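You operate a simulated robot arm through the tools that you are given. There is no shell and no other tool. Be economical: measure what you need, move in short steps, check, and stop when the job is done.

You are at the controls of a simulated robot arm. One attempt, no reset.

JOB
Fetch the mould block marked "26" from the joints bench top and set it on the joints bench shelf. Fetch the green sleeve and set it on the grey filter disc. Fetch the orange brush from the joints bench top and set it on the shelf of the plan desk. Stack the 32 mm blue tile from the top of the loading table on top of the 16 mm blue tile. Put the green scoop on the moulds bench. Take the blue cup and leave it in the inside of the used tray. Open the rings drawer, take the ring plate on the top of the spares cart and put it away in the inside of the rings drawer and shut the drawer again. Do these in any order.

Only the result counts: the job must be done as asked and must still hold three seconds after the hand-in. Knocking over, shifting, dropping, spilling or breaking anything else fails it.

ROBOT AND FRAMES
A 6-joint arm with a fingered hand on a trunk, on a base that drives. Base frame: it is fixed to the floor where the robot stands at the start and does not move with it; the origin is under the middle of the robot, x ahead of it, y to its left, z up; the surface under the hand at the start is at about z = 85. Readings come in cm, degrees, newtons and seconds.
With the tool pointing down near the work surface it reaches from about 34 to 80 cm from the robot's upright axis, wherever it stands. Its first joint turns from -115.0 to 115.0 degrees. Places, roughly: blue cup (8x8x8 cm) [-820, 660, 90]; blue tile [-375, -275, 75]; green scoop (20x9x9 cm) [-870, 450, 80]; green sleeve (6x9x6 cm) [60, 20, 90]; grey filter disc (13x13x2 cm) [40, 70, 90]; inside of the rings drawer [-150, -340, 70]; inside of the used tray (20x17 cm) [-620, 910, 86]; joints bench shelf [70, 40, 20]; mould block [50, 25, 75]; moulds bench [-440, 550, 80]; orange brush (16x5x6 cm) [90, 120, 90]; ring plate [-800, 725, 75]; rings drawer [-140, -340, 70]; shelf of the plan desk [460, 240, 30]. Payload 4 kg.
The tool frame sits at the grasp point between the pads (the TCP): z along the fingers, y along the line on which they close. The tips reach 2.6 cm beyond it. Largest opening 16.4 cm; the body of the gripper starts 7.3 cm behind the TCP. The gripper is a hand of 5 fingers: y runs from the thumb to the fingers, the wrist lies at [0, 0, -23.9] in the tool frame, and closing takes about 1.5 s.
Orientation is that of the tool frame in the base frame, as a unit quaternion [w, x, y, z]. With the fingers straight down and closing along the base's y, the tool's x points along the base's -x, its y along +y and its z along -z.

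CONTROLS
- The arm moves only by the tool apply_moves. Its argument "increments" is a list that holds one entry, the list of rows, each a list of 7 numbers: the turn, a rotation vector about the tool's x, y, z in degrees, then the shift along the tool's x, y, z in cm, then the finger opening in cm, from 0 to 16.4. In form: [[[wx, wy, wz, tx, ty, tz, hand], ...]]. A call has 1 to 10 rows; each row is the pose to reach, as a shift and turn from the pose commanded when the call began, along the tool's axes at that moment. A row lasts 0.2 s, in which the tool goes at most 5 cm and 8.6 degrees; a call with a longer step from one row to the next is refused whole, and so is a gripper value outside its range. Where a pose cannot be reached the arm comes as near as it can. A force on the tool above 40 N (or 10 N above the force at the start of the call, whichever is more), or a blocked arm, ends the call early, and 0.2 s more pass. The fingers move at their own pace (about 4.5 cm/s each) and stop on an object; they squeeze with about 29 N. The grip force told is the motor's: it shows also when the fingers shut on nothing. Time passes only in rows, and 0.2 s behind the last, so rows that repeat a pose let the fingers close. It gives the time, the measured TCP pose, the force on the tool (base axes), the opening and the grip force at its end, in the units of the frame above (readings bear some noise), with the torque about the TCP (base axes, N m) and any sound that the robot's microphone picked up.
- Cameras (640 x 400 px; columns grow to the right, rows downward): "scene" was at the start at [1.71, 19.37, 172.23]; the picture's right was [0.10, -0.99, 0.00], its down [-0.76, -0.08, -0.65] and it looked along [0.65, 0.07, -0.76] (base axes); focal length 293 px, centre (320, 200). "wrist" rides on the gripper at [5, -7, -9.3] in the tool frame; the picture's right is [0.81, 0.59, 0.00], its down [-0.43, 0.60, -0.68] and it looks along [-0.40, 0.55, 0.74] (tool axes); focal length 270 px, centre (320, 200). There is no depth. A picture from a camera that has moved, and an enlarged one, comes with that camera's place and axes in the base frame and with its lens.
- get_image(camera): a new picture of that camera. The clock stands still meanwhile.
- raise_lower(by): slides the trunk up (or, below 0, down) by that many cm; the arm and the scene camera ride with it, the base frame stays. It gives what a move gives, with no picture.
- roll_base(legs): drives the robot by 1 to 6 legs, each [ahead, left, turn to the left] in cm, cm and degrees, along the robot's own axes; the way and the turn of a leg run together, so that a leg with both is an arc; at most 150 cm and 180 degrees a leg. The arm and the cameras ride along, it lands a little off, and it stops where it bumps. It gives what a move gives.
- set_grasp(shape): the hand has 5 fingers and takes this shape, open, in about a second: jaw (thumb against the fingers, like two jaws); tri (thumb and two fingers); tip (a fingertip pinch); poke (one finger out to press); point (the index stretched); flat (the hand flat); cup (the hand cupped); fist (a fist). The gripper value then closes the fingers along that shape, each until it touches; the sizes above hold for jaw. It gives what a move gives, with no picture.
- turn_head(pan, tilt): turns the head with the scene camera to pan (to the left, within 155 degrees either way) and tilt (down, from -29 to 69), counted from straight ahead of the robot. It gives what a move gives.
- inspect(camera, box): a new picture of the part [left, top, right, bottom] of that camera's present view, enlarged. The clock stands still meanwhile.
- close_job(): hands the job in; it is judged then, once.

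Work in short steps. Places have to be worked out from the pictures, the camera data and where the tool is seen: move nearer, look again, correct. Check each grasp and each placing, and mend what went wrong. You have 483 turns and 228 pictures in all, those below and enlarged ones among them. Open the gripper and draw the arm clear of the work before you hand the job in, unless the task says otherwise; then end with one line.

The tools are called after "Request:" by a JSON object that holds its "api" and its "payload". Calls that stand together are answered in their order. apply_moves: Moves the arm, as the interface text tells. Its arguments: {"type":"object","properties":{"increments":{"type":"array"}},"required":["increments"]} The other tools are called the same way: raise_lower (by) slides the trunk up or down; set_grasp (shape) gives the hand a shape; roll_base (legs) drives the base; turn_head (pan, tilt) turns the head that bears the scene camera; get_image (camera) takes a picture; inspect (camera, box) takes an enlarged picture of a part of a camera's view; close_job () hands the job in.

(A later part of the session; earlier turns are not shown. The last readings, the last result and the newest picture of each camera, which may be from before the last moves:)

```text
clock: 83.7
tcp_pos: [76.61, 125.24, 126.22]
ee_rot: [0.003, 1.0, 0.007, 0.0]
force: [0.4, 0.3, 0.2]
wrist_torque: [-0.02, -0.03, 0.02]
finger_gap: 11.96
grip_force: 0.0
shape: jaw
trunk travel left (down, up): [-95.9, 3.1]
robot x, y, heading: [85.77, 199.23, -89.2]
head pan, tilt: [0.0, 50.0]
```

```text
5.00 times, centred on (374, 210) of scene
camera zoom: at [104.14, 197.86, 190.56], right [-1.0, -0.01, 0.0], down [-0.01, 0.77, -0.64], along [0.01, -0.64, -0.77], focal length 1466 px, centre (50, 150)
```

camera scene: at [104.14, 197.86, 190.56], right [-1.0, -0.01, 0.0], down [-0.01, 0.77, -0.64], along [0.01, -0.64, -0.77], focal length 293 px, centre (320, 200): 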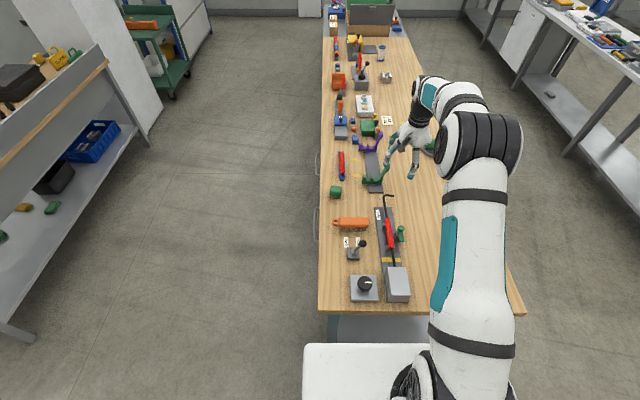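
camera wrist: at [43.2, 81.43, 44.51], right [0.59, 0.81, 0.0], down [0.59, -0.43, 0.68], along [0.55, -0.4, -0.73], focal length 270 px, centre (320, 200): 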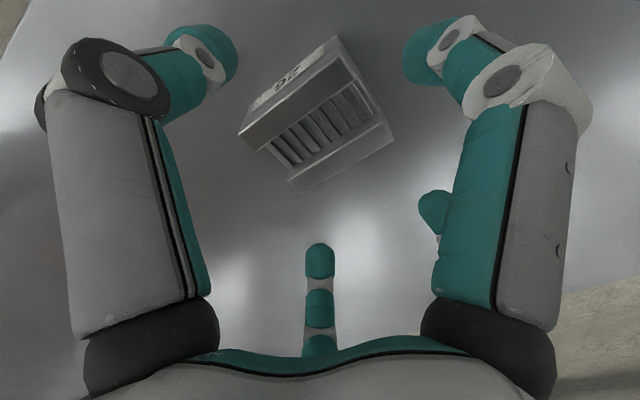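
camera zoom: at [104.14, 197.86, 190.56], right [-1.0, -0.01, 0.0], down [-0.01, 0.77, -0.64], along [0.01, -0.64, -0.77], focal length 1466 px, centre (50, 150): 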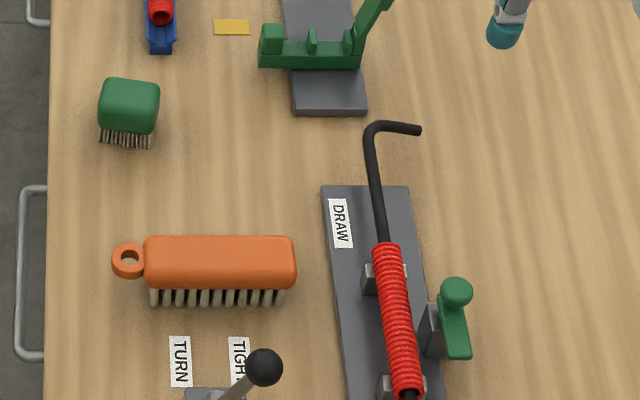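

Body 14 cm long, about 5 cm wide, 6 cm high. The side fingers of "jaw" could land on its back, so I see how "tri" arranges the fingers.

Request:
{"api": "set_grasp", "payload": {"shape": "tri"}}

Request:
{"api": "get_image", "payload": {"camera": "wrist"}}

Request:
{"api": "inspect", "payload": {"camera": "scene", "box": [360, 60, 488, 190]}}

```text
clock: 84.6
tcp_pos: [76.51, 125.23, 126.17]
ee_rot: [0.002, 1.0, 0.007, 0.0]
force: [-0.2, -0.1, 0.4]
wrist_torque: [0.04, 0.01, -0.01]
finger_gap: 16.38
grip_force: 0.1
shape: tri
trunk travel left (down, up): [-95.9, 3.1]
robot x, y, heading: [85.49, 199.23, -89.2]
head pan, tilt: [0.0, 50.0]
```

```text
193 pictures are left
camera wrist: at [81.54, 132.22, 135.5], right [0.82, -0.58, 0.0], down [-0.42, -0.6, 0.68], along [-0.39, -0.56, -0.73], focal length 270 px, centre (320, 200)
```

wrist: 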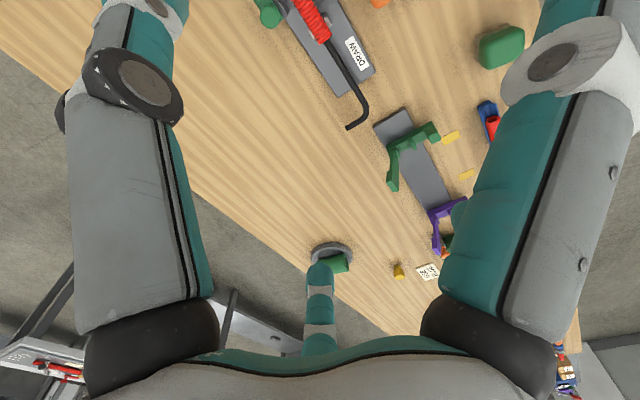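

```text
3.08 times, centred on (424, 125) of scene
camera zoom: at [104.14, 197.87, 190.56], right [-1.0, -0.01, 0.0], down [-0.01, 0.77, -0.64], along [0.01, -0.64, -0.77], focal length 902 px, centre (0, 431)
```

zoom: 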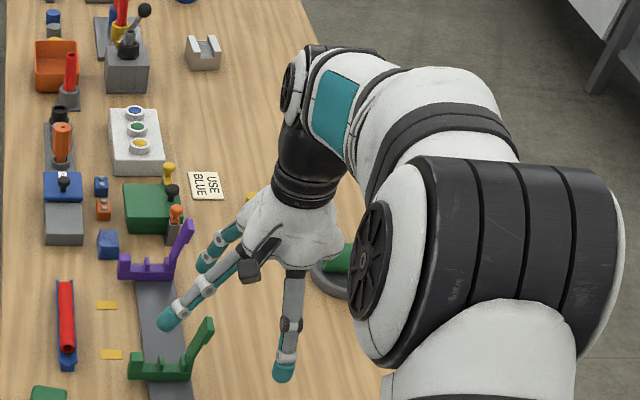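

In "tri" the side fingers splay out further. I close to 6 cm in free air to see how they move.

Request:
{"api": "apply_moves", "payload": {"increments": [[[0, 0, 0, 0, 0, 0, 6], [0, 0, 0, 0, 0, 0, 6], [0, 0, 0, 0, 0, 0, 6], [0, 0, 0, 0, 0, 0, 6], [0, 0, 0, 0, 0, 0, 6], [0, 0, 0, 0, 0, 0, 6], [0, 0, 0, 0, 0, 0, 6]]]}}

Request:
{"api": "get_image", "payload": {"camera": "wrist"}}

Request:
{"api": "inspect", "payload": {"camera": "scene", "box": [360, 60, 488, 190]}}

```text
clock: 86.2
tcp_pos: [76.51, 125.22, 126.25]
ee_rot: [0.002, 1.0, 0.007, 0.0]
force: [0.0, 0.1, 0.5]
wrist_torque: [-0.01, 0.02, 0.03]
finger_gap: 6.05
grip_force: 0.0
shape: tri
trunk travel left (down, up): [-95.9, 3.1]
robot x, y, heading: [85.58, 199.4, -89.5]
head pan, tilt: [0.0, 50.0]
```

```text
191 pictures are left
camera wrist: at [81.54, 132.22, 135.5], right [0.82, -0.58, 0.0], down [-0.42, -0.6, 0.68], along [-0.39, -0.56, -0.73], focal length 270 px, centre (320, 200)
```

wrist: 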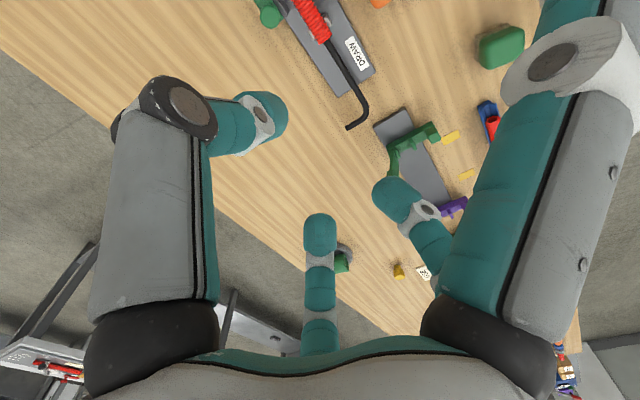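

```text
3.08 times, centred on (424, 125) of scene
camera zoom: at [104.14, 197.87, 190.56], right [-1.0, -0.01, 0.0], down [-0.01, 0.77, -0.64], along [0.01, -0.64, -0.77], focal length 902 px, centre (0, 431)
```

zoom: 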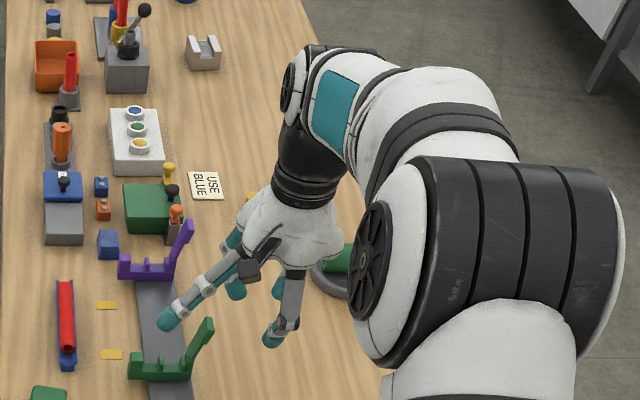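

In "tri" the side fingers stay splayed about 10 cm out. I check "tip" as an alternative.

Request:
{"api": "set_grasp", "payload": {"shape": "tip"}}

Request:
{"api": "apply_moves", "payload": {"increments": [[[0, 0, 0, 0, 0, 0, 8], [0, 0, 0, 0, 0, 0, 8], [0, 0, 0, 0, 0, 0, 8], [0, 0, 0, 0, 0, 0, 8], [0, 0, 0, 0, 0, 0, 8], [0, 0, 0, 0, 0, 0, 8]]]}}

Request:
{"api": "get_image", "payload": {"camera": "wrist"}}

Request:
{"api": "inspect", "payload": {"camera": "scene", "box": [360, 60, 488, 190]}}

```text
clock: 87.1
tcp_pos: [76.57, 125.22, 126.12]
ee_rot: [0.002, 1.0, 0.007, 0.0]
force: [-0.4, 0.6, -0.6]
wrist_torque: [-0.01, -0.01, -0.01]
finger_gap: 16.39
grip_force: 0.1
shape: tip
trunk travel left (down, up): [-95.9, 3.1]
robot x, y, heading: [85.54, 199.36, -89.4]
head pan, tilt: [0.0, 50.0]
```

```text
clock: 88.5
tcp_pos: [76.57, 125.22, 126.13]
ee_rot: [0.003, 1.0, 0.007, 0.0]
force: [0.4, 0.8, 0.2]
wrist_torque: [-0.01, 0.03, 0.0]
finger_gap: 8.04
grip_force: 0.0
shape: tip
trunk travel left (down, up): [-95.9, 3.1]
robot x, y, heading: [85.75, 199.43, -89.4]
head pan, tilt: [0.0, 50.0]
```

```text
189 pictures are left
camera wrist: at [81.54, 132.22, 135.5], right [0.82, -0.58, 0.0], down [-0.42, -0.6, 0.68], along [-0.39, -0.56, -0.73], focal length 270 px, centre (320, 200)
```

wrist: 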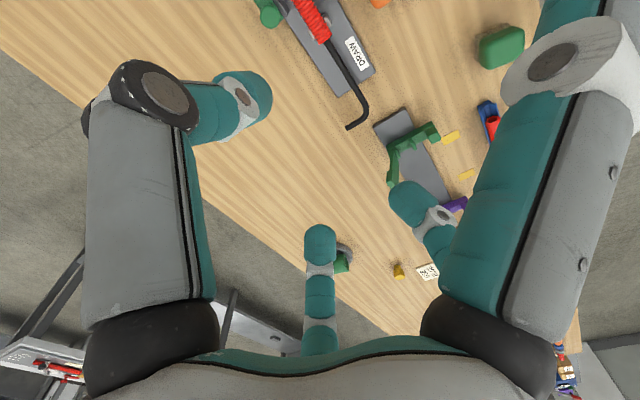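

```text
3.08 times, centred on (424, 125) of scene
camera zoom: at [104.14, 197.87, 190.56], right [-1.0, -0.01, 0.0], down [-0.01, 0.77, -0.64], along [0.01, -0.64, -0.77], focal length 902 px, centre (0, 431)
```

zoom: 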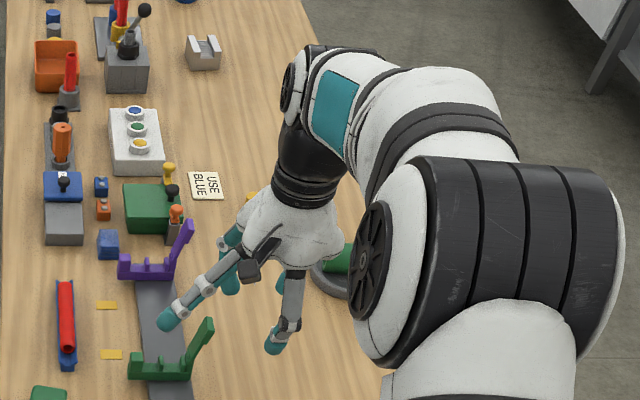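

"Tip" is alike; solving the view, the splayed side fingers end 11.6 cm out and 2 cm higher than the gripping tips, so "tri" can straddle the brush at x≈92. I switch to "tri" and hover above it.

Request:
{"api": "set_grasp", "payload": {"shape": "tri"}}

Request:
{"api": "apply_moves", "payload": {"increments": [[[0, 0, 0, 4, -0.3, 2, 9], [0, 0, 0, 8, -0.6, 4, 9], [0, 0, 0, 12, -0.9, 6, 9], [0, 0, 0, 15.4, -1, 9, 9], [0, 0, 0, 15.4, -1, 13, 9], [0, 0, 0, 15.4, -1, 17, 9], [0, 0, 0, 15.4, -1, 21, 9], [0, 0, 0, 15.4, -1, 25, 9], [0, 0, 0, 15.4, -1, 28, 9], [0, 0, 0, 15.4, -1, 28, 9]]]}}

Request:
{"api": "get_image", "payload": {"camera": "wrist"}}

Request:
{"api": "inspect", "payload": {"camera": "scene", "box": [280, 150, 440, 250]}}

```text
clock: 89.4
tcp_pos: [76.48, 125.27, 126.25]
ee_rot: [0.002, 1.0, 0.006, 0.0]
force: [0.7, -0.1, -0.7]
wrist_torque: [0.01, -0.01, 0.0]
finger_gap: 16.4
grip_force: 0.1
shape: tri
trunk travel left (down, up): [-95.9, 3.1]
robot x, y, heading: [85.64, 199.54, -89.2]
head pan, tilt: [0.0, 50.0]
```

```text
clock: 91.6
tcp_pos: [91.76, 126.23, 98.09]
ee_rot: [0.002, 1.0, 0.006, 0.0]
force: [0.6, -0.5, 0.6]
wrist_torque: [0.02, 0.02, -0.02]
finger_gap: 9.04
grip_force: 0.1
shape: tri
trunk travel left (down, up): [-95.9, 3.1]
robot x, y, heading: [85.7, 199.33, -89.2]
head pan, tilt: [0.0, 50.0]
```

```text
187 pictures are left
camera wrist: at [96.77, 133.3, 107.49], right [0.82, -0.58, 0.0], down [-0.42, -0.6, 0.68], along [-0.39, -0.56, -0.73], focal length 270 px, centre (320, 200)
```

wrist: 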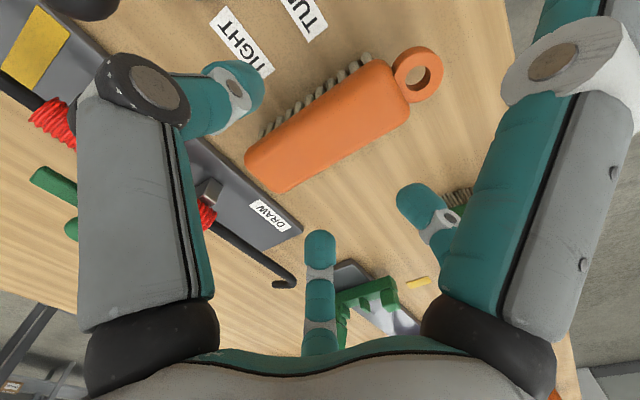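

```text
4.00 times, centred on (360, 200) of scene
camera zoom: at [104.15, 197.91, 190.56], right [-1.0, -0.01, 0.0], down [-0.01, 0.77, -0.64], along [0.01, -0.64, -0.77], focal length 1173 px, centre (160, 200)
```

zoom: 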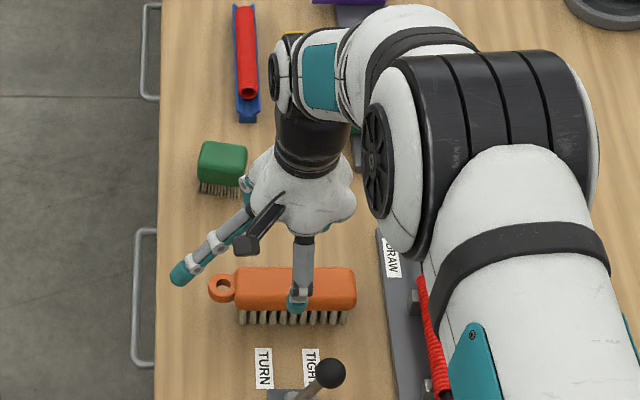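

The hand straddles the brush correctly. I descend to z≈89.5 and close.

Request:
{"api": "apply_moves", "payload": {"increments": [[[0, 0, 0, 0, 0, 3, 9], [0, 0, 0, 0, 0, 6, 9], [0, 0, 0, 0, 0, 8.6, 9], [0, 0, 0, 0, 0, 8.6, 3], [0, 0, 0, 0, 0, 8.6, 3], [0, 0, 0, 0, 0, 8.6, 3], [0, 0, 0, 0, 0, 8.6, 3], [0, 0, 0, 0, 0, 8.6, 3]]]}}

Request:
{"api": "get_image", "payload": {"camera": "wrist"}}

```text
clock: 93.4
tcp_pos: [91.76, 126.08, 89.51]
ee_rot: [0.003, 1.0, 0.007, 0.0]
force: [-0.3, 0.4, -0.6]
wrist_torque: [0.01, -0.02, -0.02]
finger_gap: 4.44
grip_force: 28.7
shape: tri
trunk travel left (down, up): [-95.9, 3.1]
robot x, y, heading: [85.77, 199.35, -89.2]
head pan, tilt: [0.0, 50.0]
```

```text
185 pictures are left
camera wrist: at [96.7, 133.1, 98.69], right [0.82, -0.58, 0.0], down [-0.42, -0.6, 0.68], along [-0.39, -0.56, -0.73], focal length 270 px, centre (320, 200)
```

wrist: 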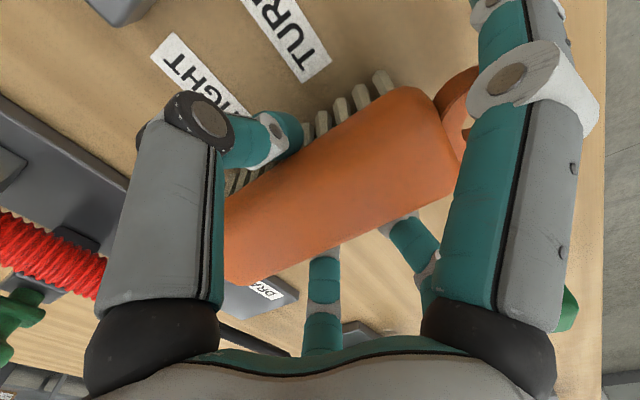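

The brush is held (gap 4.44). I lift, back away from the bench, turn to face +x and drive toward the plan desk, stopping well short to look.

Request:
{"api": "apply_moves", "payload": {"increments": [[[0, 0, 0, 0, 0, -4, 3], [0, 0, 0, 0, 0, -9, 3], [0, 0, 0, 0, 0, -14, 3], [0, 0, 0, 0, 0, -19, 3], [0, 0, 0, 0, 0, -24, 3], [0, 0, 0, 0, 0, -28, 3], [0, 0, 0, 0, 0, -28, 3]]]}}

Request:
{"api": "roll_base", "payload": {"legs": [[-40, 0, 0], [0, 0, 89.2], [150, 0, 0], [55, 0, 0]]}}

Request:
{"api": "turn_head", "payload": {"pan": 0, "tilt": 30}}

Request:
{"api": "get_image", "payload": {"camera": "scene"}}

```text
clock: 95.0
tcp_pos: [91.99, 126.38, 117.42]
ee_rot: [0.001, 1.0, 0.007, 0.0]
force: [-0.3, 0.2, -1.6]
wrist_torque: [0.02, 0.0, 0.0]
finger_gap: 4.41
grip_force: 28.7
shape: tri
trunk travel left (down, up): [-95.9, 3.1]
robot x, y, heading: [85.51, 199.54, -89.6]
head pan, tilt: [0.0, 50.0]
```

```text
clock: 111.0
tcp_pos: [360.96, 247.58, 117.4]
ee_rot: [0.001, 0.706, 0.709, 0.001]
force: [0.6, 0.5, -1.4]
wrist_torque: [-0.02, 0.01, -0.02]
finger_gap: 4.41
grip_force: 29.0
shape: tri
trunk travel left (down, up): [-95.9, 3.1]
robot x, y, heading: [288.26, 241.73, 0.3]
head pan, tilt: [0.0, 50.0]
```

```text
clock: 111.9
tcp_pos: [361.07, 247.64, 117.31]
ee_rot: [0.002, 0.706, 0.708, 0.002]
force: [0.3, 0.0, -1.4]
wrist_torque: [0.0, 0.03, 0.0]
finger_gap: 4.41
grip_force: 28.7
shape: tri
trunk travel left (down, up): [-95.9, 3.1]
robot x, y, heading: [287.79, 241.97, -0.0]
head pan, tilt: [0.0, 30.0]
```

```text
184 pictures are left
camera scene: at [290.99, 260.4, 193.5], right [0.0, -1.0, 0.0], down [-0.5, 0.0, -0.87], along [0.87, 0.0, -0.5], focal length 293 px, centre (320, 200)
```

scene: 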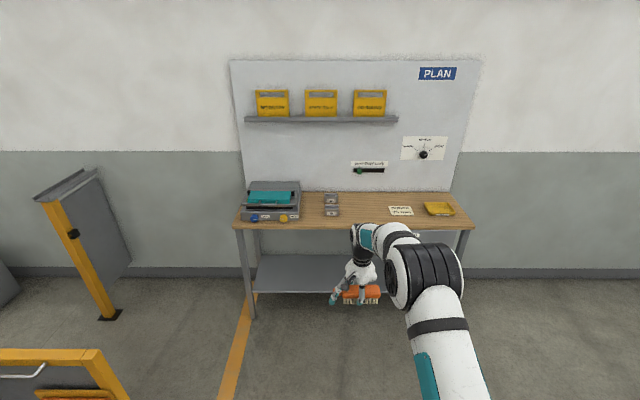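

The plan desk's lower shelf has its front edge near x≈441 at z≈30. I shift left to y≈268, raise the hand relative to the trunk, lower the trunk, and look.

Request:
{"api": "roll_base", "payload": {"legs": [[0, 20, 0]]}}

Request:
{"api": "apply_moves", "payload": {"increments": [[[0, 0, 0, 0, 0, -4, 3], [0, 0, 0, 0, 0, -8, 3], [0, 0, 0, 0, 0, -12, 3], [0, 0, 0, 0, 0, -14, 3], [0, 0, 0, 0, 0, -14, 3]]]}}

Request:
{"api": "raise_lower", "payload": {"by": -40}}

Request:
{"api": "raise_lower", "payload": {"by": -40}}

Request:
{"api": "raise_lower", "payload": {"by": -10}}

Request:
{"api": "get_image", "payload": {"camera": "scene"}}

```text
clock: 113.5
tcp_pos: [361.02, 267.51, 117.38]
ee_rot: [0.002, 0.706, 0.708, 0.001]
force: [-0.2, 0.9, -1.7]
wrist_torque: [-0.01, 0.0, -0.03]
finger_gap: 4.42
grip_force: 28.5
shape: tri
trunk travel left (down, up): [-95.9, 3.1]
robot x, y, heading: [287.86, 261.96, 0.2]
head pan, tilt: [0.0, 30.0]
```

```text
clock: 114.7
tcp_pos: [360.91, 267.3, 131.52]
ee_rot: [0.001, 0.706, 0.708, 0.001]
force: [0.0, 0.0, -0.2]
wrist_torque: [0.06, -0.01, -0.01]
finger_gap: 4.4
grip_force: 28.4
shape: tri
trunk travel left (down, up): [-95.9, 3.1]
robot x, y, heading: [288.1, 261.56, 0.3]
head pan, tilt: [0.0, 30.0]
```

```text
clock: 118.5
tcp_pos: [360.93, 267.33, 91.49]
ee_rot: [0.002, 0.707, 0.708, 0.002]
force: [0.2, 0.0, -0.9]
wrist_torque: [-0.01, 0.0, 0.04]
finger_gap: 4.38
grip_force: 28.8
shape: tri
trunk travel left (down, up): [-55.9, 43.1]
robot x, y, heading: [288.05, 262.07, -0.1]
head pan, tilt: [0.0, 30.0]
```

```text
clock: 122.3
tcp_pos: [360.91, 267.39, 51.43]
ee_rot: [0.002, 0.706, 0.708, 0.002]
force: [-0.5, 0.8, -1.1]
wrist_torque: [-0.01, 0.0, -0.03]
finger_gap: 4.41
grip_force: 28.9
shape: tri
trunk travel left (down, up): [-15.9, 83.1]
robot x, y, heading: [288.08, 261.56, 0.1]
head pan, tilt: [0.0, 30.0]
```

```text
clock: 123.6
tcp_pos: [360.87, 267.3, 41.47]
ee_rot: [0.002, 0.706, 0.708, 0.003]
force: [-0.7, -0.4, -1.3]
wrist_torque: [-0.04, 0.01, 0.01]
finger_gap: 4.4
grip_force: 29.1
shape: tri
trunk travel left (down, up): [-5.9, 93.1]
robot x, y, heading: [287.87, 261.68, 0.3]
head pan, tilt: [0.0, 30.0]
```

```text
183 pictures are left
camera scene: at [290.93, 280.28, 103.51], right [0.0, -1.0, 0.0], down [-0.5, 0.0, -0.87], along [0.87, 0.0, -0.5], focal length 293 px, centre (320, 200)
```

scene: 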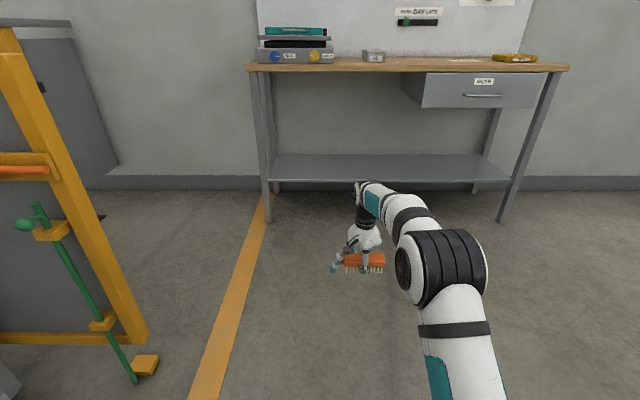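

The shelf is clear at z≈30.4 with the drawer off to the right; the arm fits. I drive in 94 cm so the brush is over the shelf.

Request:
{"api": "roll_base", "payload": {"legs": [[94, 0, 0]]}}

Request:
{"api": "get_image", "payload": {"camera": "scene"}}

Request:
{"api": "get_image", "payload": {"camera": "wrist"}}

```text
clock: 128.6
tcp_pos: [455.53, 267.06, 41.48]
ee_rot: [0.001, 0.708, 0.706, 0.002]
force: [0.2, -0.3, -1.4]
wrist_torque: [-0.02, 0.0, 0.0]
finger_gap: 4.38
grip_force: 29.4
shape: tri
trunk travel left (down, up): [-5.9, 93.1]
robot x, y, heading: [382.84, 261.71, -0.2]
head pan, tilt: [0.0, 30.0]
```

```text
182 pictures are left
camera scene: at [385.73, 280.25, 103.51], right [0.0, -1.0, 0.0], down [-0.5, 0.0, -0.87], along [0.87, 0.0, -0.5], focal length 293 px, centre (320, 200)
```

scene: 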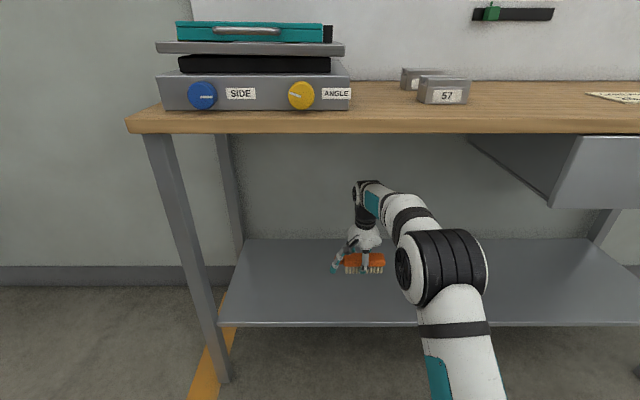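

```text
181 pictures are left
camera wrist: at [448.61, 271.98, 50.84], right [0.59, 0.81, 0.0], down [0.59, -0.43, 0.68], along [0.55, -0.4, -0.73], focal length 270 px, centre (320, 200)
```

wrist: 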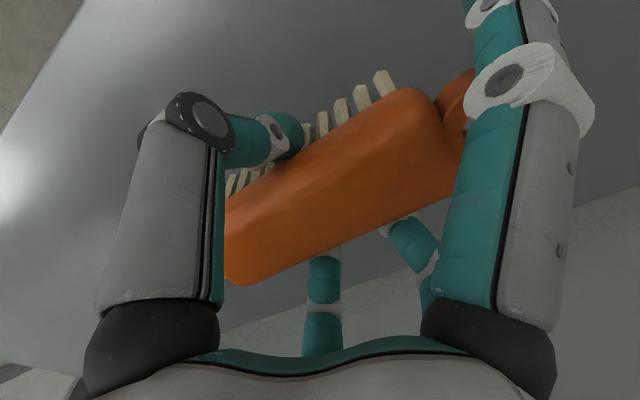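

The brush hangs over the shelf. I lower until it touches, starting with a fast 4 cm.

Request:
{"api": "apply_moves", "payload": {"increments": [[[0, 0, 0, 0, 0, 2, 3], [0, 0, 0, 0, 0, 4, 3], [0, 0, 0, 0, 0, 5, 3], [0, 0, 0, 0, 0, 5.5, 3], [0, 0, 0, 0, 0, 6, 3], [0, 0, 0, 0, 0, 6.4, 3], [0, 0, 0, 0, 0, 6.8, 3], [0, 0, 0, 0, 0, 6.8, 3]]]}}

Request:
{"api": "get_image", "payload": {"camera": "wrist"}}

```text
clock: 130.4
tcp_pos: [455.72, 266.93, 34.65]
ee_rot: [0.002, 0.708, 0.706, 0.002]
force: [0.4, -0.1, -2.2]
wrist_torque: [0.01, -0.01, 0.02]
finger_gap: 4.36
grip_force: 29.3
shape: tri
trunk travel left (down, up): [-5.9, 93.1]
robot x, y, heading: [383.09, 261.91, -0.2]
head pan, tilt: [0.0, 30.0]
```

```text
180 pictures are left
camera wrist: at [448.7, 272.01, 43.99], right [0.59, 0.81, 0.0], down [0.59, -0.43, 0.68], along [0.55, -0.4, -0.73], focal length 270 px, centre (320, 200)
```

wrist: 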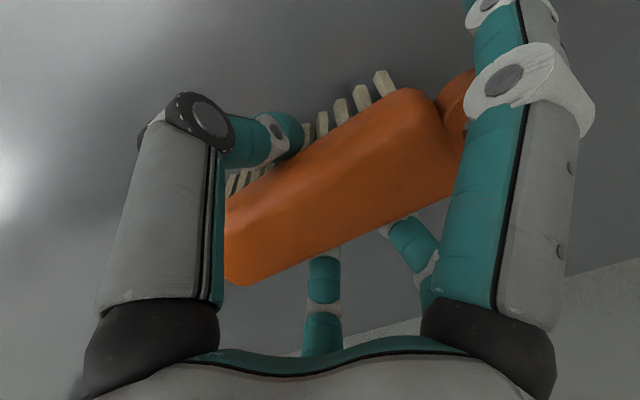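

No contact yet; on in 0.4 cm steps.

Request:
{"api": "apply_moves", "payload": {"increments": [[[0, 0, 0, 0, 0, 0.4, 3], [0, 0, 0, 0, 0, 0.8, 3], [0, 0, 0, 0, 0, 1.2, 3], [0, 0, 0, 0, 0, 1.6, 3], [0, 0, 0, 0, 0, 2.0, 3], [0, 0, 0, 0, 0, 2.4, 3], [0, 0, 0, 0, 0, 2.8, 3], [0, 0, 0, 0, 0, 3.2, 3]]]}}

```text
clock: 131.8
tcp_pos: [455.65, 266.98, 33.36]
ee_rot: [0.006, 0.707, 0.707, 0.005]
force: [-5.1, -0.3, 23.1]
wrist_torque: [0.01, 0.32, 0.01]
finger_gap: 4.58
grip_force: 28.4
shape: tri
trunk travel left (down, up): [-5.9, 93.1]
robot x, y, heading: [382.54, 261.9, -0.1]
head pan, tilt: [0.0, 30.0]
stopped in row 6: the force on the tool passed its limit at 43 N (the readings are from after the stop); the commanded pose is now the measured one
```

Contact. I ease, open, and rise.

Request:
{"api": "apply_moves", "payload": {"increments": [[[0, 0, 0, 0, 0, -0.2, 3], [0, 0, 0, 0, 0, -0.2, 6], [0, 0, 0, 0, 0, -0.2, 9], [0, 0, 0, 0, 0, -0.2, 9], [0, 0, 0, 0, 0, -0.2, 9], [0, 0, 0, 0, 0, -3, 9], [0, 0, 0, 0, 0, -6, 9], [0, 0, 0, 0, 0, -9, 9], [0, 0, 0, 0, 0, -10, 9], [0, 0, 0, 0, 0, -10, 9]]]}}

Request:
{"api": "get_image", "payload": {"camera": "wrist"}}

```text
clock: 133.9
tcp_pos: [455.63, 266.92, 42.99]
ee_rot: [0.003, 0.709, 0.706, 0.003]
force: [0.3, -0.3, -0.3]
wrist_torque: [-0.02, 0.0, -0.01]
finger_gap: 8.97
grip_force: 0.0
shape: tri
trunk travel left (down, up): [-5.9, 93.1]
robot x, y, heading: [382.75, 261.48, -0.1]
head pan, tilt: [0.0, 30.0]
```

```text
179 pictures are left
camera wrist: at [448.54, 271.93, 52.27], right [0.59, 0.81, 0.01], down [0.59, -0.43, 0.68], along [0.55, -0.4, -0.73], focal length 270 px, centre (320, 200)
```

wrist: 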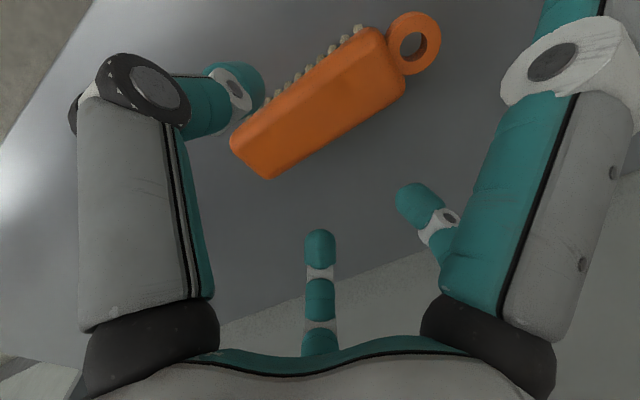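

The brush is released on the shelf. I back out and check it from outside.

Request:
{"api": "roll_base", "payload": {"legs": [[-95, 0, 0]]}}

Request:
{"api": "get_image", "payload": {"camera": "scene"}}

Request:
{"api": "inspect", "payload": {"camera": "scene", "box": [260, 130, 420, 230]}}

```text
clock: 138.8
tcp_pos: [362.62, 266.99, 43.0]
ee_rot: [0.003, 0.71, 0.704, 0.003]
force: [0.4, -0.2, -0.4]
wrist_torque: [-0.01, 0.02, -0.03]
finger_gap: 8.94
grip_force: 0.0
shape: tri
trunk travel left (down, up): [-5.9, 93.1]
robot x, y, heading: [289.52, 262.07, -0.5]
head pan, tilt: [0.0, 30.0]
```

```text
178 pictures are left
camera scene: at [292.78, 280.69, 103.51], right [-0.01, -1.0, 0.0], down [-0.5, 0.0, -0.87], along [0.87, -0.01, -0.5], focal length 293 px, centre (320, 200)
```

scene: 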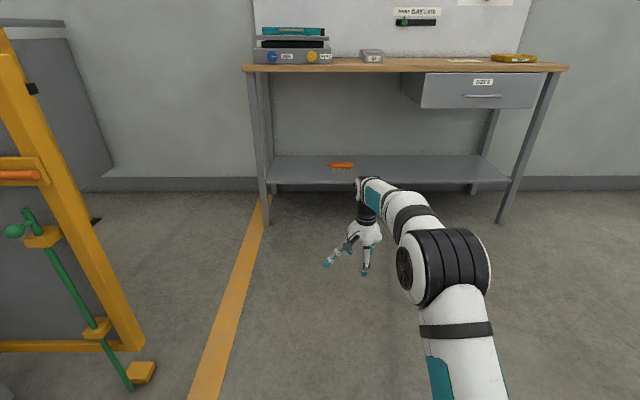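

```text
4.00 times, centred on (340, 180) of scene
camera zoom: at [292.78, 280.69, 103.51], right [-0.01, -1.0, 0.0], down [-0.5, 0.0, -0.87], along [0.87, -0.01, -0.5], focal length 1173 px, centre (240, 280)
```

zoom: 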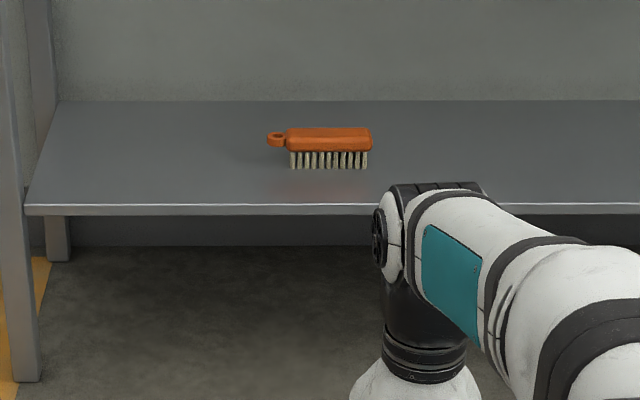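

The brush is properly on the plan desk's shelf. I raise the trunk, pull the arm in, and set off for the drawer and tile area via the aisle.

Request:
{"api": "raise_lower", "payload": {"by": 40}}

Request:
{"api": "raise_lower", "payload": {"by": 35}}

Request:
{"api": "apply_moves", "payload": {"increments": [[[0, 0, 0, 0, -4, 0, 9], [0, 0, 0, 0, -8, 0, 9], [0, 0, 0, 0, -12, 0, 9], [0, 0, 0, 0, -16, 0, 9], [0, 0, 0, 0, -20, 0, 9], [0, 0, 0, 0, -24, 0, 9], [0, 0, 0, 0, -24, 0, 9]]]}}

Request:
{"api": "roll_base", "payload": {"legs": [[0, 0, -90], [0, 0, -90], [150, 0, 0], [150, 0, 0]]}}

Request:
{"api": "turn_head", "payload": {"pan": 60, "tilt": 25}}

Request:
{"api": "get_image", "payload": {"camera": "scene"}}

```text
clock: 142.7
tcp_pos: [362.64, 267.2, 82.86]
ee_rot: [0.004, 0.71, 0.705, 0.004]
force: [-0.6, 0.4, 0.0]
wrist_torque: [-0.02, -0.01, 0.02]
finger_gap: 8.94
grip_force: 0.1
shape: tri
trunk travel left (down, up): [-45.9, 53.1]
robot x, y, heading: [289.78, 262.38, -0.7]
head pan, tilt: [0.0, 30.0]
```

```text
clock: 146.1
tcp_pos: [362.58, 267.02, 118.02]
ee_rot: [0.004, 0.71, 0.705, 0.004]
force: [0.1, -0.1, 0.2]
wrist_torque: [-0.06, 0.02, 0.0]
finger_gap: 8.97
grip_force: 0.1
shape: tri
trunk travel left (down, up): [-80.9, 18.1]
robot x, y, heading: [289.43, 262.08, -0.2]
head pan, tilt: [0.0, 30.0]
```

```text
clock: 147.7
tcp_pos: [338.44, 267.46, 117.38]
ee_rot: [0.003, 0.71, 0.705, 0.003]
force: [-0.4, 1.3, 0.2]
wrist_torque: [-0.02, -0.02, 0.0]
finger_gap: 8.96
grip_force: 0.0
shape: tri
trunk travel left (down, up): [-80.9, 18.1]
robot x, y, heading: [289.45, 262.35, -0.7]
head pan, tilt: [0.0, 30.0]
```

```text
clock: 170.0
tcp_pos: [-63.68, 258.36, 117.46]
ee_rot: [-0.004, -0.701, 0.713, 0.004]
force: [0.5, -0.1, 0.4]
wrist_torque: [-0.02, 0.0, -0.03]
finger_gap: 8.98
grip_force: 0.0
shape: tri
trunk travel left (down, up): [-80.9, 18.1]
robot x, y, heading: [-15.22, 263.17, 179.1]
head pan, tilt: [0.0, 30.0]
```

```text
clock: 171.3
tcp_pos: [-63.56, 258.32, 117.47]
ee_rot: [-0.004, -0.701, 0.713, 0.003]
force: [0.7, -0.6, 1.0]
wrist_torque: [0.03, 0.03, 0.0]
finger_gap: 8.92
grip_force: 0.0
shape: tri
trunk travel left (down, up): [-80.9, 18.1]
robot x, y, heading: [-14.81, 263.54, 179.3]
head pan, tilt: [60.0, 25.0]
```

```text
176 pictures are left
camera scene: at [-13.79, 236.63, 179.31], right [-0.86, 0.51, 0.0], down [0.22, 0.36, -0.91], along [-0.47, -0.78, -0.42], focal length 293 px, centre (320, 200)
```

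scene: 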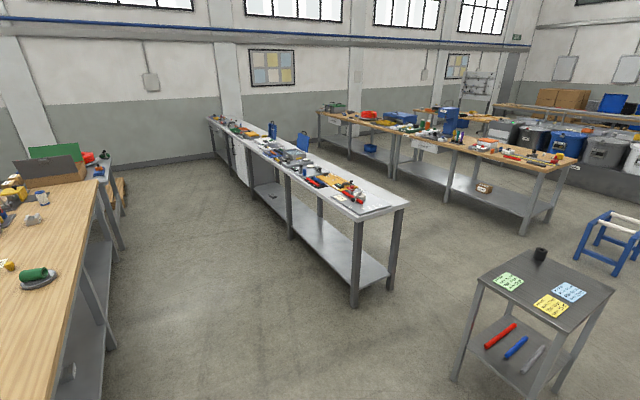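

The grey bench line runs down toward the far wall, with its drawers at the far end; the aisle is open. I drive down the aisle toward the rings drawer.

Request:
{"api": "roll_base", "payload": {"legs": [[33, 0, 0], [0, 0, 90.8], [150, 0, 0], [150, 0, 0], [150, 0, 0]]}}

Request:
{"api": "turn_head", "payload": {"pan": -30, "tilt": 30}}

Request:
{"api": "get_image", "payload": {"camera": "scene"}}

```text
clock: 198.4
tcp_pos: [-66.29, -236.36, 117.53]
ee_rot: [0.005, 1.0, -0.026, 0.0]
force: [0.1, -1.0, 0.5]
wrist_torque: [0.02, 0.02, 0.0]
finger_gap: 8.98
grip_force: 0.2
shape: tri
trunk travel left (down, up): [-80.9, 18.1]
robot x, y, heading: [-69.09, -187.14, -93.1]
head pan, tilt: [60.0, 25.0]
```

```text
clock: 200.1
tcp_pos: [-66.17, -236.42, 117.59]
ee_rot: [0.006, 1.0, -0.025, -0.001]
force: [0.5, 0.4, 0.3]
wrist_torque: [0.03, -0.01, -0.01]
finger_gap: 8.98
grip_force: 0.0
shape: tri
trunk travel left (down, up): [-80.9, 18.1]
robot x, y, heading: [-69.41, -187.21, -93.0]
head pan, tilt: [-30.0, 30.0]
```

```text
175 pictures are left
camera scene: at [-55.38, -189.88, 178.51], right [-0.84, 0.55, 0.0], down [0.27, 0.42, -0.87], along [-0.47, -0.73, -0.5], focal length 293 px, centre (320, 200)
```

scene: 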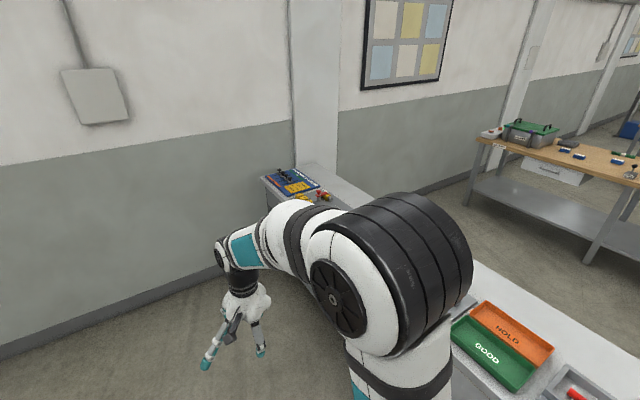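

The arm hides the drawers; I move on to y≈-285 and turn to face the bench.

Request:
{"api": "roll_base", "payload": {"legs": [[98, 0, 0], [0, 0, -87]]}}

Request:
{"api": "turn_head", "payload": {"pan": 0, "tilt": 45}}

Request:
{"api": "get_image", "payload": {"camera": "scene"}}

```text
clock: 209.0
tcp_pos: [-123.5, -293.0, 117.5]
ee_rot: [-0.004, -0.706, 0.708, 0.003]
force: [-1.0, -0.6, 0.2]
wrist_torque: [0.0, -0.02, -0.02]
finger_gap: 8.93
grip_force: 0.0
shape: tri
trunk travel left (down, up): [-80.9, 18.1]
robot x, y, heading: [-74.85, -288.02, 179.8]
head pan, tilt: [-30.0, 30.0]
```

```text
clock: 209.9
tcp_pos: [-123.44, -293.07, 117.48]
ee_rot: [-0.003, -0.705, 0.709, 0.004]
force: [-1.2, -0.7, 1.3]
wrist_torque: [-0.04, -0.01, -0.02]
finger_gap: 8.96
grip_force: 0.1
shape: tri
trunk travel left (down, up): [-80.9, 18.1]
robot x, y, heading: [-74.71, -287.29, 179.6]
head pan, tilt: [0.0, 45.0]
```

```text
174 pictures are left
camera scene: at [-76.92, -306.15, 176.25], right [0.01, 1.0, 0.0], down [0.71, 0.0, -0.71], along [-0.71, 0.0, -0.71], focal length 293 px, centre (320, 200)
```

scene: 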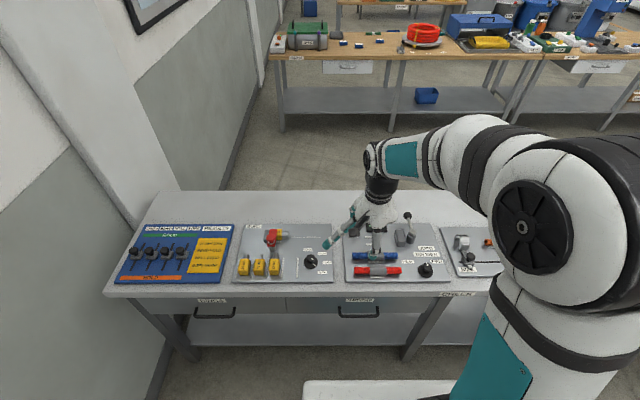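

Two drawers are visible under the bench edge. I read their labels and also look at the table beyond.

Request:
{"api": "inspect", "payload": {"camera": "scene", "box": [160, 285, 480, 345]}}

Request:
{"api": "inspect", "payload": {"camera": "scene", "box": [260, 0, 500, 140]}}

```text
2.00 times, centred on (320, 315) of scene
camera zoom: at [-76.92, -306.15, 176.25], right [0.01, 1.0, 0.0], down [0.71, 0.0, -0.71], along [-0.71, 0.0, -0.71], focal length 586 px, centre (320, -30)
```

zoom: 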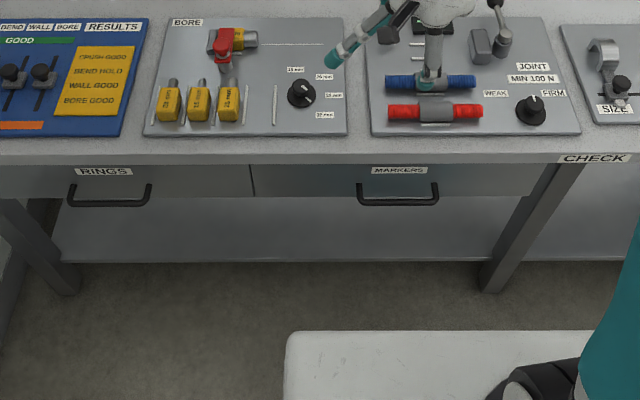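

```text
2.67 times, centred on (380, 70) of scene
camera zoom: at [-76.92, -306.15, 176.25], right [0.01, 1.0, 0.0], down [0.71, 0.0, -0.71], along [-0.71, 0.0, -0.71], focal length 782 px, centre (160, 547)
```

zoom: 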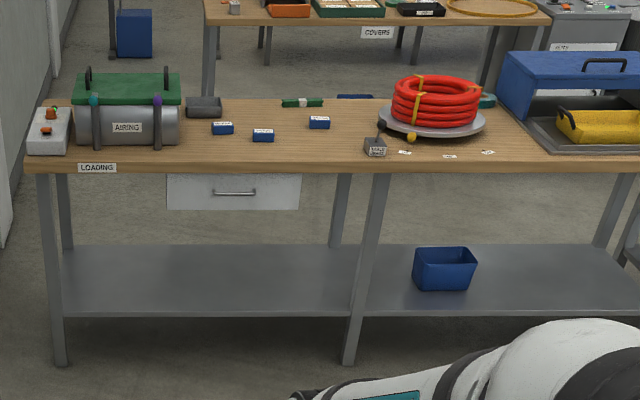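

RINGS is the left drawer; its bar handle is at about (-123, -345, 67). I'll grip it with the tool horizontal, so I back off, shift left and lower the trunk.

Request:
{"api": "roll_base", "payload": {"legs": [[-42, 0, 0], [0, 38, 0]]}}

Request:
{"api": "raise_lower", "payload": {"by": -40}}

Request:
{"api": "turn_head", "payload": {"pan": 0, "tilt": 35}}

Request:
{"api": "get_image", "payload": {"camera": "scene"}}

```text
clock: 214.6
tcp_pos: [-82.12, -331.88, 117.44]
ee_rot: [-0.004, -0.703, 0.711, 0.004]
force: [0.1, -0.9, 0.9]
wrist_torque: [0.03, 0.03, 0.0]
finger_gap: 8.95
grip_force: 0.0
shape: tri
trunk travel left (down, up): [-80.9, 18.1]
robot x, y, heading: [-33.32, -326.87, 179.5]
head pan, tilt: [0.0, 45.0]
```

```text
clock: 218.4
tcp_pos: [-82.23, -331.72, 77.42]
ee_rot: [-0.004, -0.703, 0.711, 0.004]
force: [0.1, 0.7, 0.4]
wrist_torque: [0.02, -0.01, 0.0]
finger_gap: 8.96
grip_force: 0.0
shape: tri
trunk travel left (down, up): [-40.9, 58.1]
robot x, y, heading: [-33.53, -326.69, 179.6]
head pan, tilt: [0.0, 45.0]
```

```text
clock: 219.1
tcp_pos: [-82.2, -331.86, 77.54]
ee_rot: [-0.004, -0.702, 0.712, 0.004]
force: [-0.1, -0.6, 0.4]
wrist_torque: [0.0, -0.01, -0.01]
finger_gap: 8.95
grip_force: 0.1
shape: tri
trunk travel left (down, up): [-40.9, 58.1]
robot x, y, heading: [-33.45, -326.63, 179.3]
head pan, tilt: [0.0, 35.0]
```

```text
171 pictures are left
camera scene: at [-36.39, -345.21, 137.73], right [0.01, 1.0, 0.0], down [0.57, -0.01, -0.82], along [-0.82, 0.01, -0.57], focal length 293 px, centre (320, 200)
```

scene: 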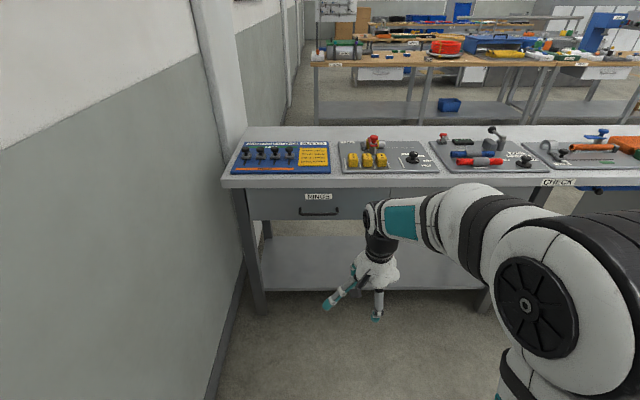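

I zoom in on the handle for an accurate fix.

Request:
{"api": "inspect", "payload": {"camera": "scene", "box": [240, 160, 400, 260]}}

```text
4.00 times, centred on (320, 210) of scene
camera zoom: at [-36.39, -345.21, 137.73], right [0.01, 1.0, 0.0], down [0.57, -0.01, -0.82], along [-0.82, 0.01, -0.57], focal length 1173 px, centre (320, 160)
```

zoom: 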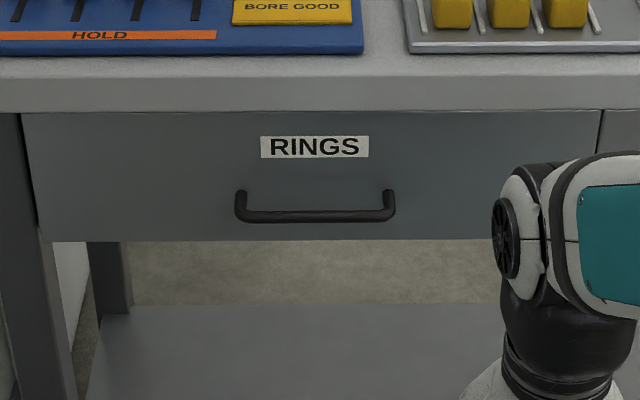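

The handle bar is at (-122.6, -344.2, 71.6), about 15 cm wide and 4 cm proud. I pitch the tool forward while moving ahead of it, still 17 cm short.

Request:
{"api": "apply_moves", "payload": {"increments": [[[-8.2, 0, 0, 1.2, 2.2, 0.6, 9], [-16.4, 0, 0, 2.4, 4.4, 1.2, 9], [-24.6, 0, 0, 3.6, 6.6, 1.8, 9], [-32.8, 0, 0, 4.8, 8.8, 2.4, 9], [-41, 0, 0, 6, 11, 3, 9], [-49.2, 0, 0, 7.2, 13.2, 3.6, 9], [-57.4, 0, 0, 8.4, 15.4, 4.2, 9], [-65.6, 0, 0, 9.6, 17.6, 4.8, 9], [-73.8, 0, 0, 10.8, 19.8, 5.4, 9], [-82, 0, 0, 12, 22, 6, 9]]]}}

Request:
{"api": "get_image", "payload": {"camera": "scene"}}

```text
clock: 221.3
tcp_pos: [-104.2, -343.57, 71.79]
ee_rot: [-0.465, -0.528, 0.533, 0.469]
force: [0.4, -0.4, -0.6]
wrist_torque: [0.01, -0.02, -0.01]
finger_gap: 9.0
grip_force: 0.0
shape: tri
trunk travel left (down, up): [-40.9, 58.1]
robot x, y, heading: [-33.81, -326.56, 179.3]
head pan, tilt: [0.0, 35.0]
```

```text
169 pictures are left
camera scene: at [-36.39, -345.21, 137.74], right [0.01, 1.0, 0.0], down [0.57, -0.01, -0.82], along [-0.82, 0.01, -0.57], focal length 293 px, centre (320, 200)
```

scene: 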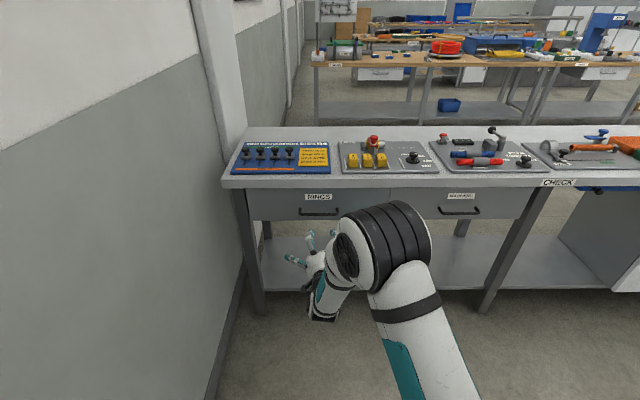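

The tool is nearly horizontal. I finish the pitch and check through the wrist camera.

Request:
{"api": "apply_moves", "payload": {"increments": [[[-7.4, 0, 0, 0, 0, 0, 6], [-7.4, 0, 0, 0, 0, 0, 6]]]}}

Request:
{"api": "get_image", "payload": {"camera": "wrist"}}

Request:
{"api": "inspect", "payload": {"camera": "scene", "box": [240, 180, 400, 280]}}

```text
clock: 221.9
tcp_pos: [-104.38, -343.47, 71.78]
ee_rot: [-0.495, -0.498, 0.502, 0.505]
force: [1.0, -0.5, 0.3]
wrist_torque: [-0.02, 0.02, 0.03]
finger_gap: 6.03
grip_force: 0.0
shape: tri
trunk travel left (down, up): [-40.9, 58.1]
robot x, y, heading: [-33.53, -326.66, 179.1]
head pan, tilt: [0.0, 35.0]
```

```text
168 pictures are left
camera wrist: at [-95.09, -348.8, 64.83], right [-0.01, -0.81, 0.58], down [0.68, 0.42, 0.6], along [-0.73, 0.41, 0.55], focal length 270 px, centre (320, 200)
```

wrist: 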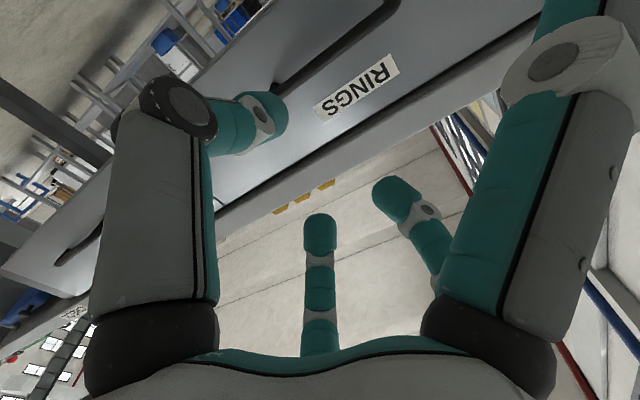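

```text
4.00 times, centred on (320, 230) of scene
camera zoom: at [-36.42, -345.22, 137.73], right [0.01, 1.0, 0.0], down [0.57, -0.01, -0.82], along [-0.82, 0.01, -0.57], focal length 1173 px, centre (320, 80)
```

zoom: 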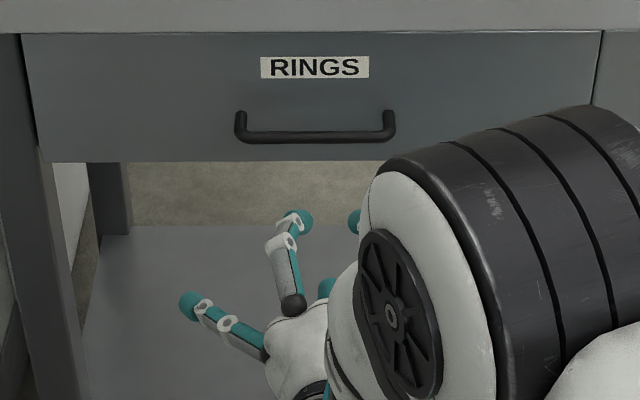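

The bar is at about z 71, within the open fingers' line. I advance onto it and close.

Request:
{"api": "apply_moves", "payload": {"increments": [[[0, 0, 0, 0.6, -0.6, 4.5, 6], [0, 0, 0, 0.6, -0.6, 9, 6], [0, 0, 0, 0.6, -0.6, 13, 6], [0, 0, 0, 0.6, -0.6, 16, 6], [0, 0, 0, 0.6, -0.6, 17.9, 6], [0, 0, 0, 0.6, -0.6, 17.9, 6]]]}}

Request:
{"api": "inspect", "payload": {"camera": "scene", "box": [240, 160, 400, 260]}}

Request:
{"api": "get_image", "payload": {"camera": "wrist"}}

```text
clock: 223.3
tcp_pos: [-122.42, -343.99, 71.01]
ee_rot: [-0.497, -0.497, 0.503, 0.503]
force: [-0.2, 0.3, -0.3]
wrist_torque: [-0.01, -0.01, -0.05]
finger_gap: 6.05
grip_force: 0.1
shape: tri
trunk travel left (down, up): [-40.9, 58.1]
robot x, y, heading: [-33.49, -326.41, 179.2]
head pan, tilt: [0.0, 35.0]
```

```text
4.00 times, centred on (320, 210) of scene
camera zoom: at [-36.41, -345.22, 137.73], right [0.01, 1.0, 0.0], down [0.57, -0.01, -0.82], along [-0.82, 0.01, -0.57], focal length 1173 px, centre (320, 160)
```

zoom: 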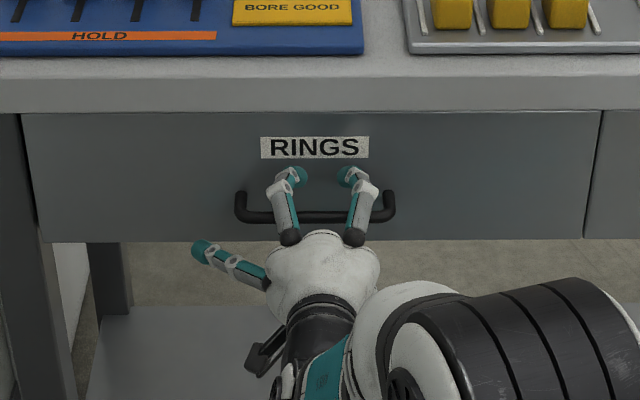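

```text
165 pictures are left
camera wrist: at [-113.04, -349.23, 64.13], right [-0.01, -0.81, 0.59], down [0.68, 0.42, 0.6], along [-0.73, 0.41, 0.55], focal length 270 px, centre (320, 200)
```

wrist: 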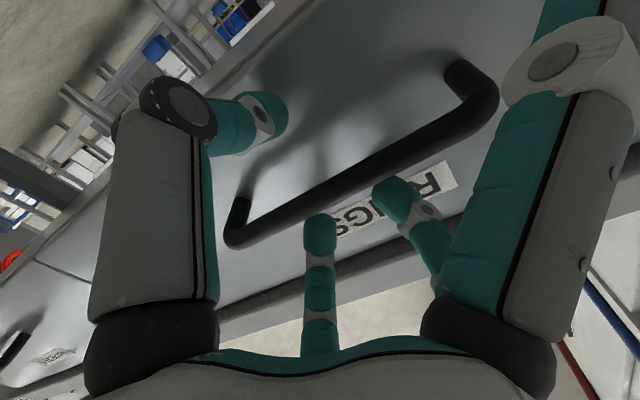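

The bar lies between the thumb and fingers. I close and pull about 22 cm.

Request:
{"api": "apply_moves", "payload": {"increments": [[[0, 0, 0, 0, 0, 0, 0], [0, 0, 0, 0, 0, 0, 0], [0, 0, 0, 0, 0, 0, 0], [0, 0, 0, 0, 0, 0, 0], [0, 0, 0, 0, 0, 0, 0], [0, 0, 0, 0, 0, -1, 0], [0, 0, 0, 0, 0, -2.5, 0], [0, 0, 0, 0, 0, -4.5, 0], [0, 0, 0, 0, 0, -7, 0], [0, 0, 0, 0, 0, -7, 0]]]}}

Request:
{"api": "get_image", "payload": {"camera": "scene"}}

```text
clock: 225.5
tcp_pos: [-115.36, -344.14, 71.06]
ee_rot: [-0.497, -0.498, 0.503, 0.503]
force: [-0.1, 2.8, 2.7]
wrist_torque: [-0.04, 0.02, -0.01]
finger_gap: 0.0
grip_force: 28.5
shape: tri
trunk travel left (down, up): [-40.9, 58.1]
robot x, y, heading: [-33.49, -326.49, 179.3]
head pan, tilt: [0.0, 35.0]
```

```text
164 pictures are left
camera scene: at [-36.37, -345.19, 137.73], right [0.01, 1.0, 0.0], down [0.57, -0.01, -0.82], along [-0.82, 0.01, -0.57], focal length 293 px, centre (320, 200)
```

scene: 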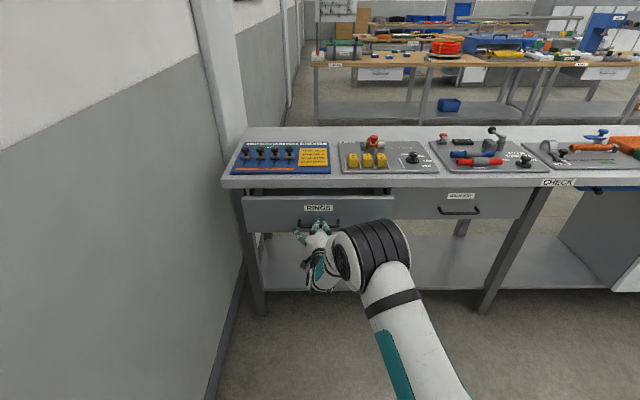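

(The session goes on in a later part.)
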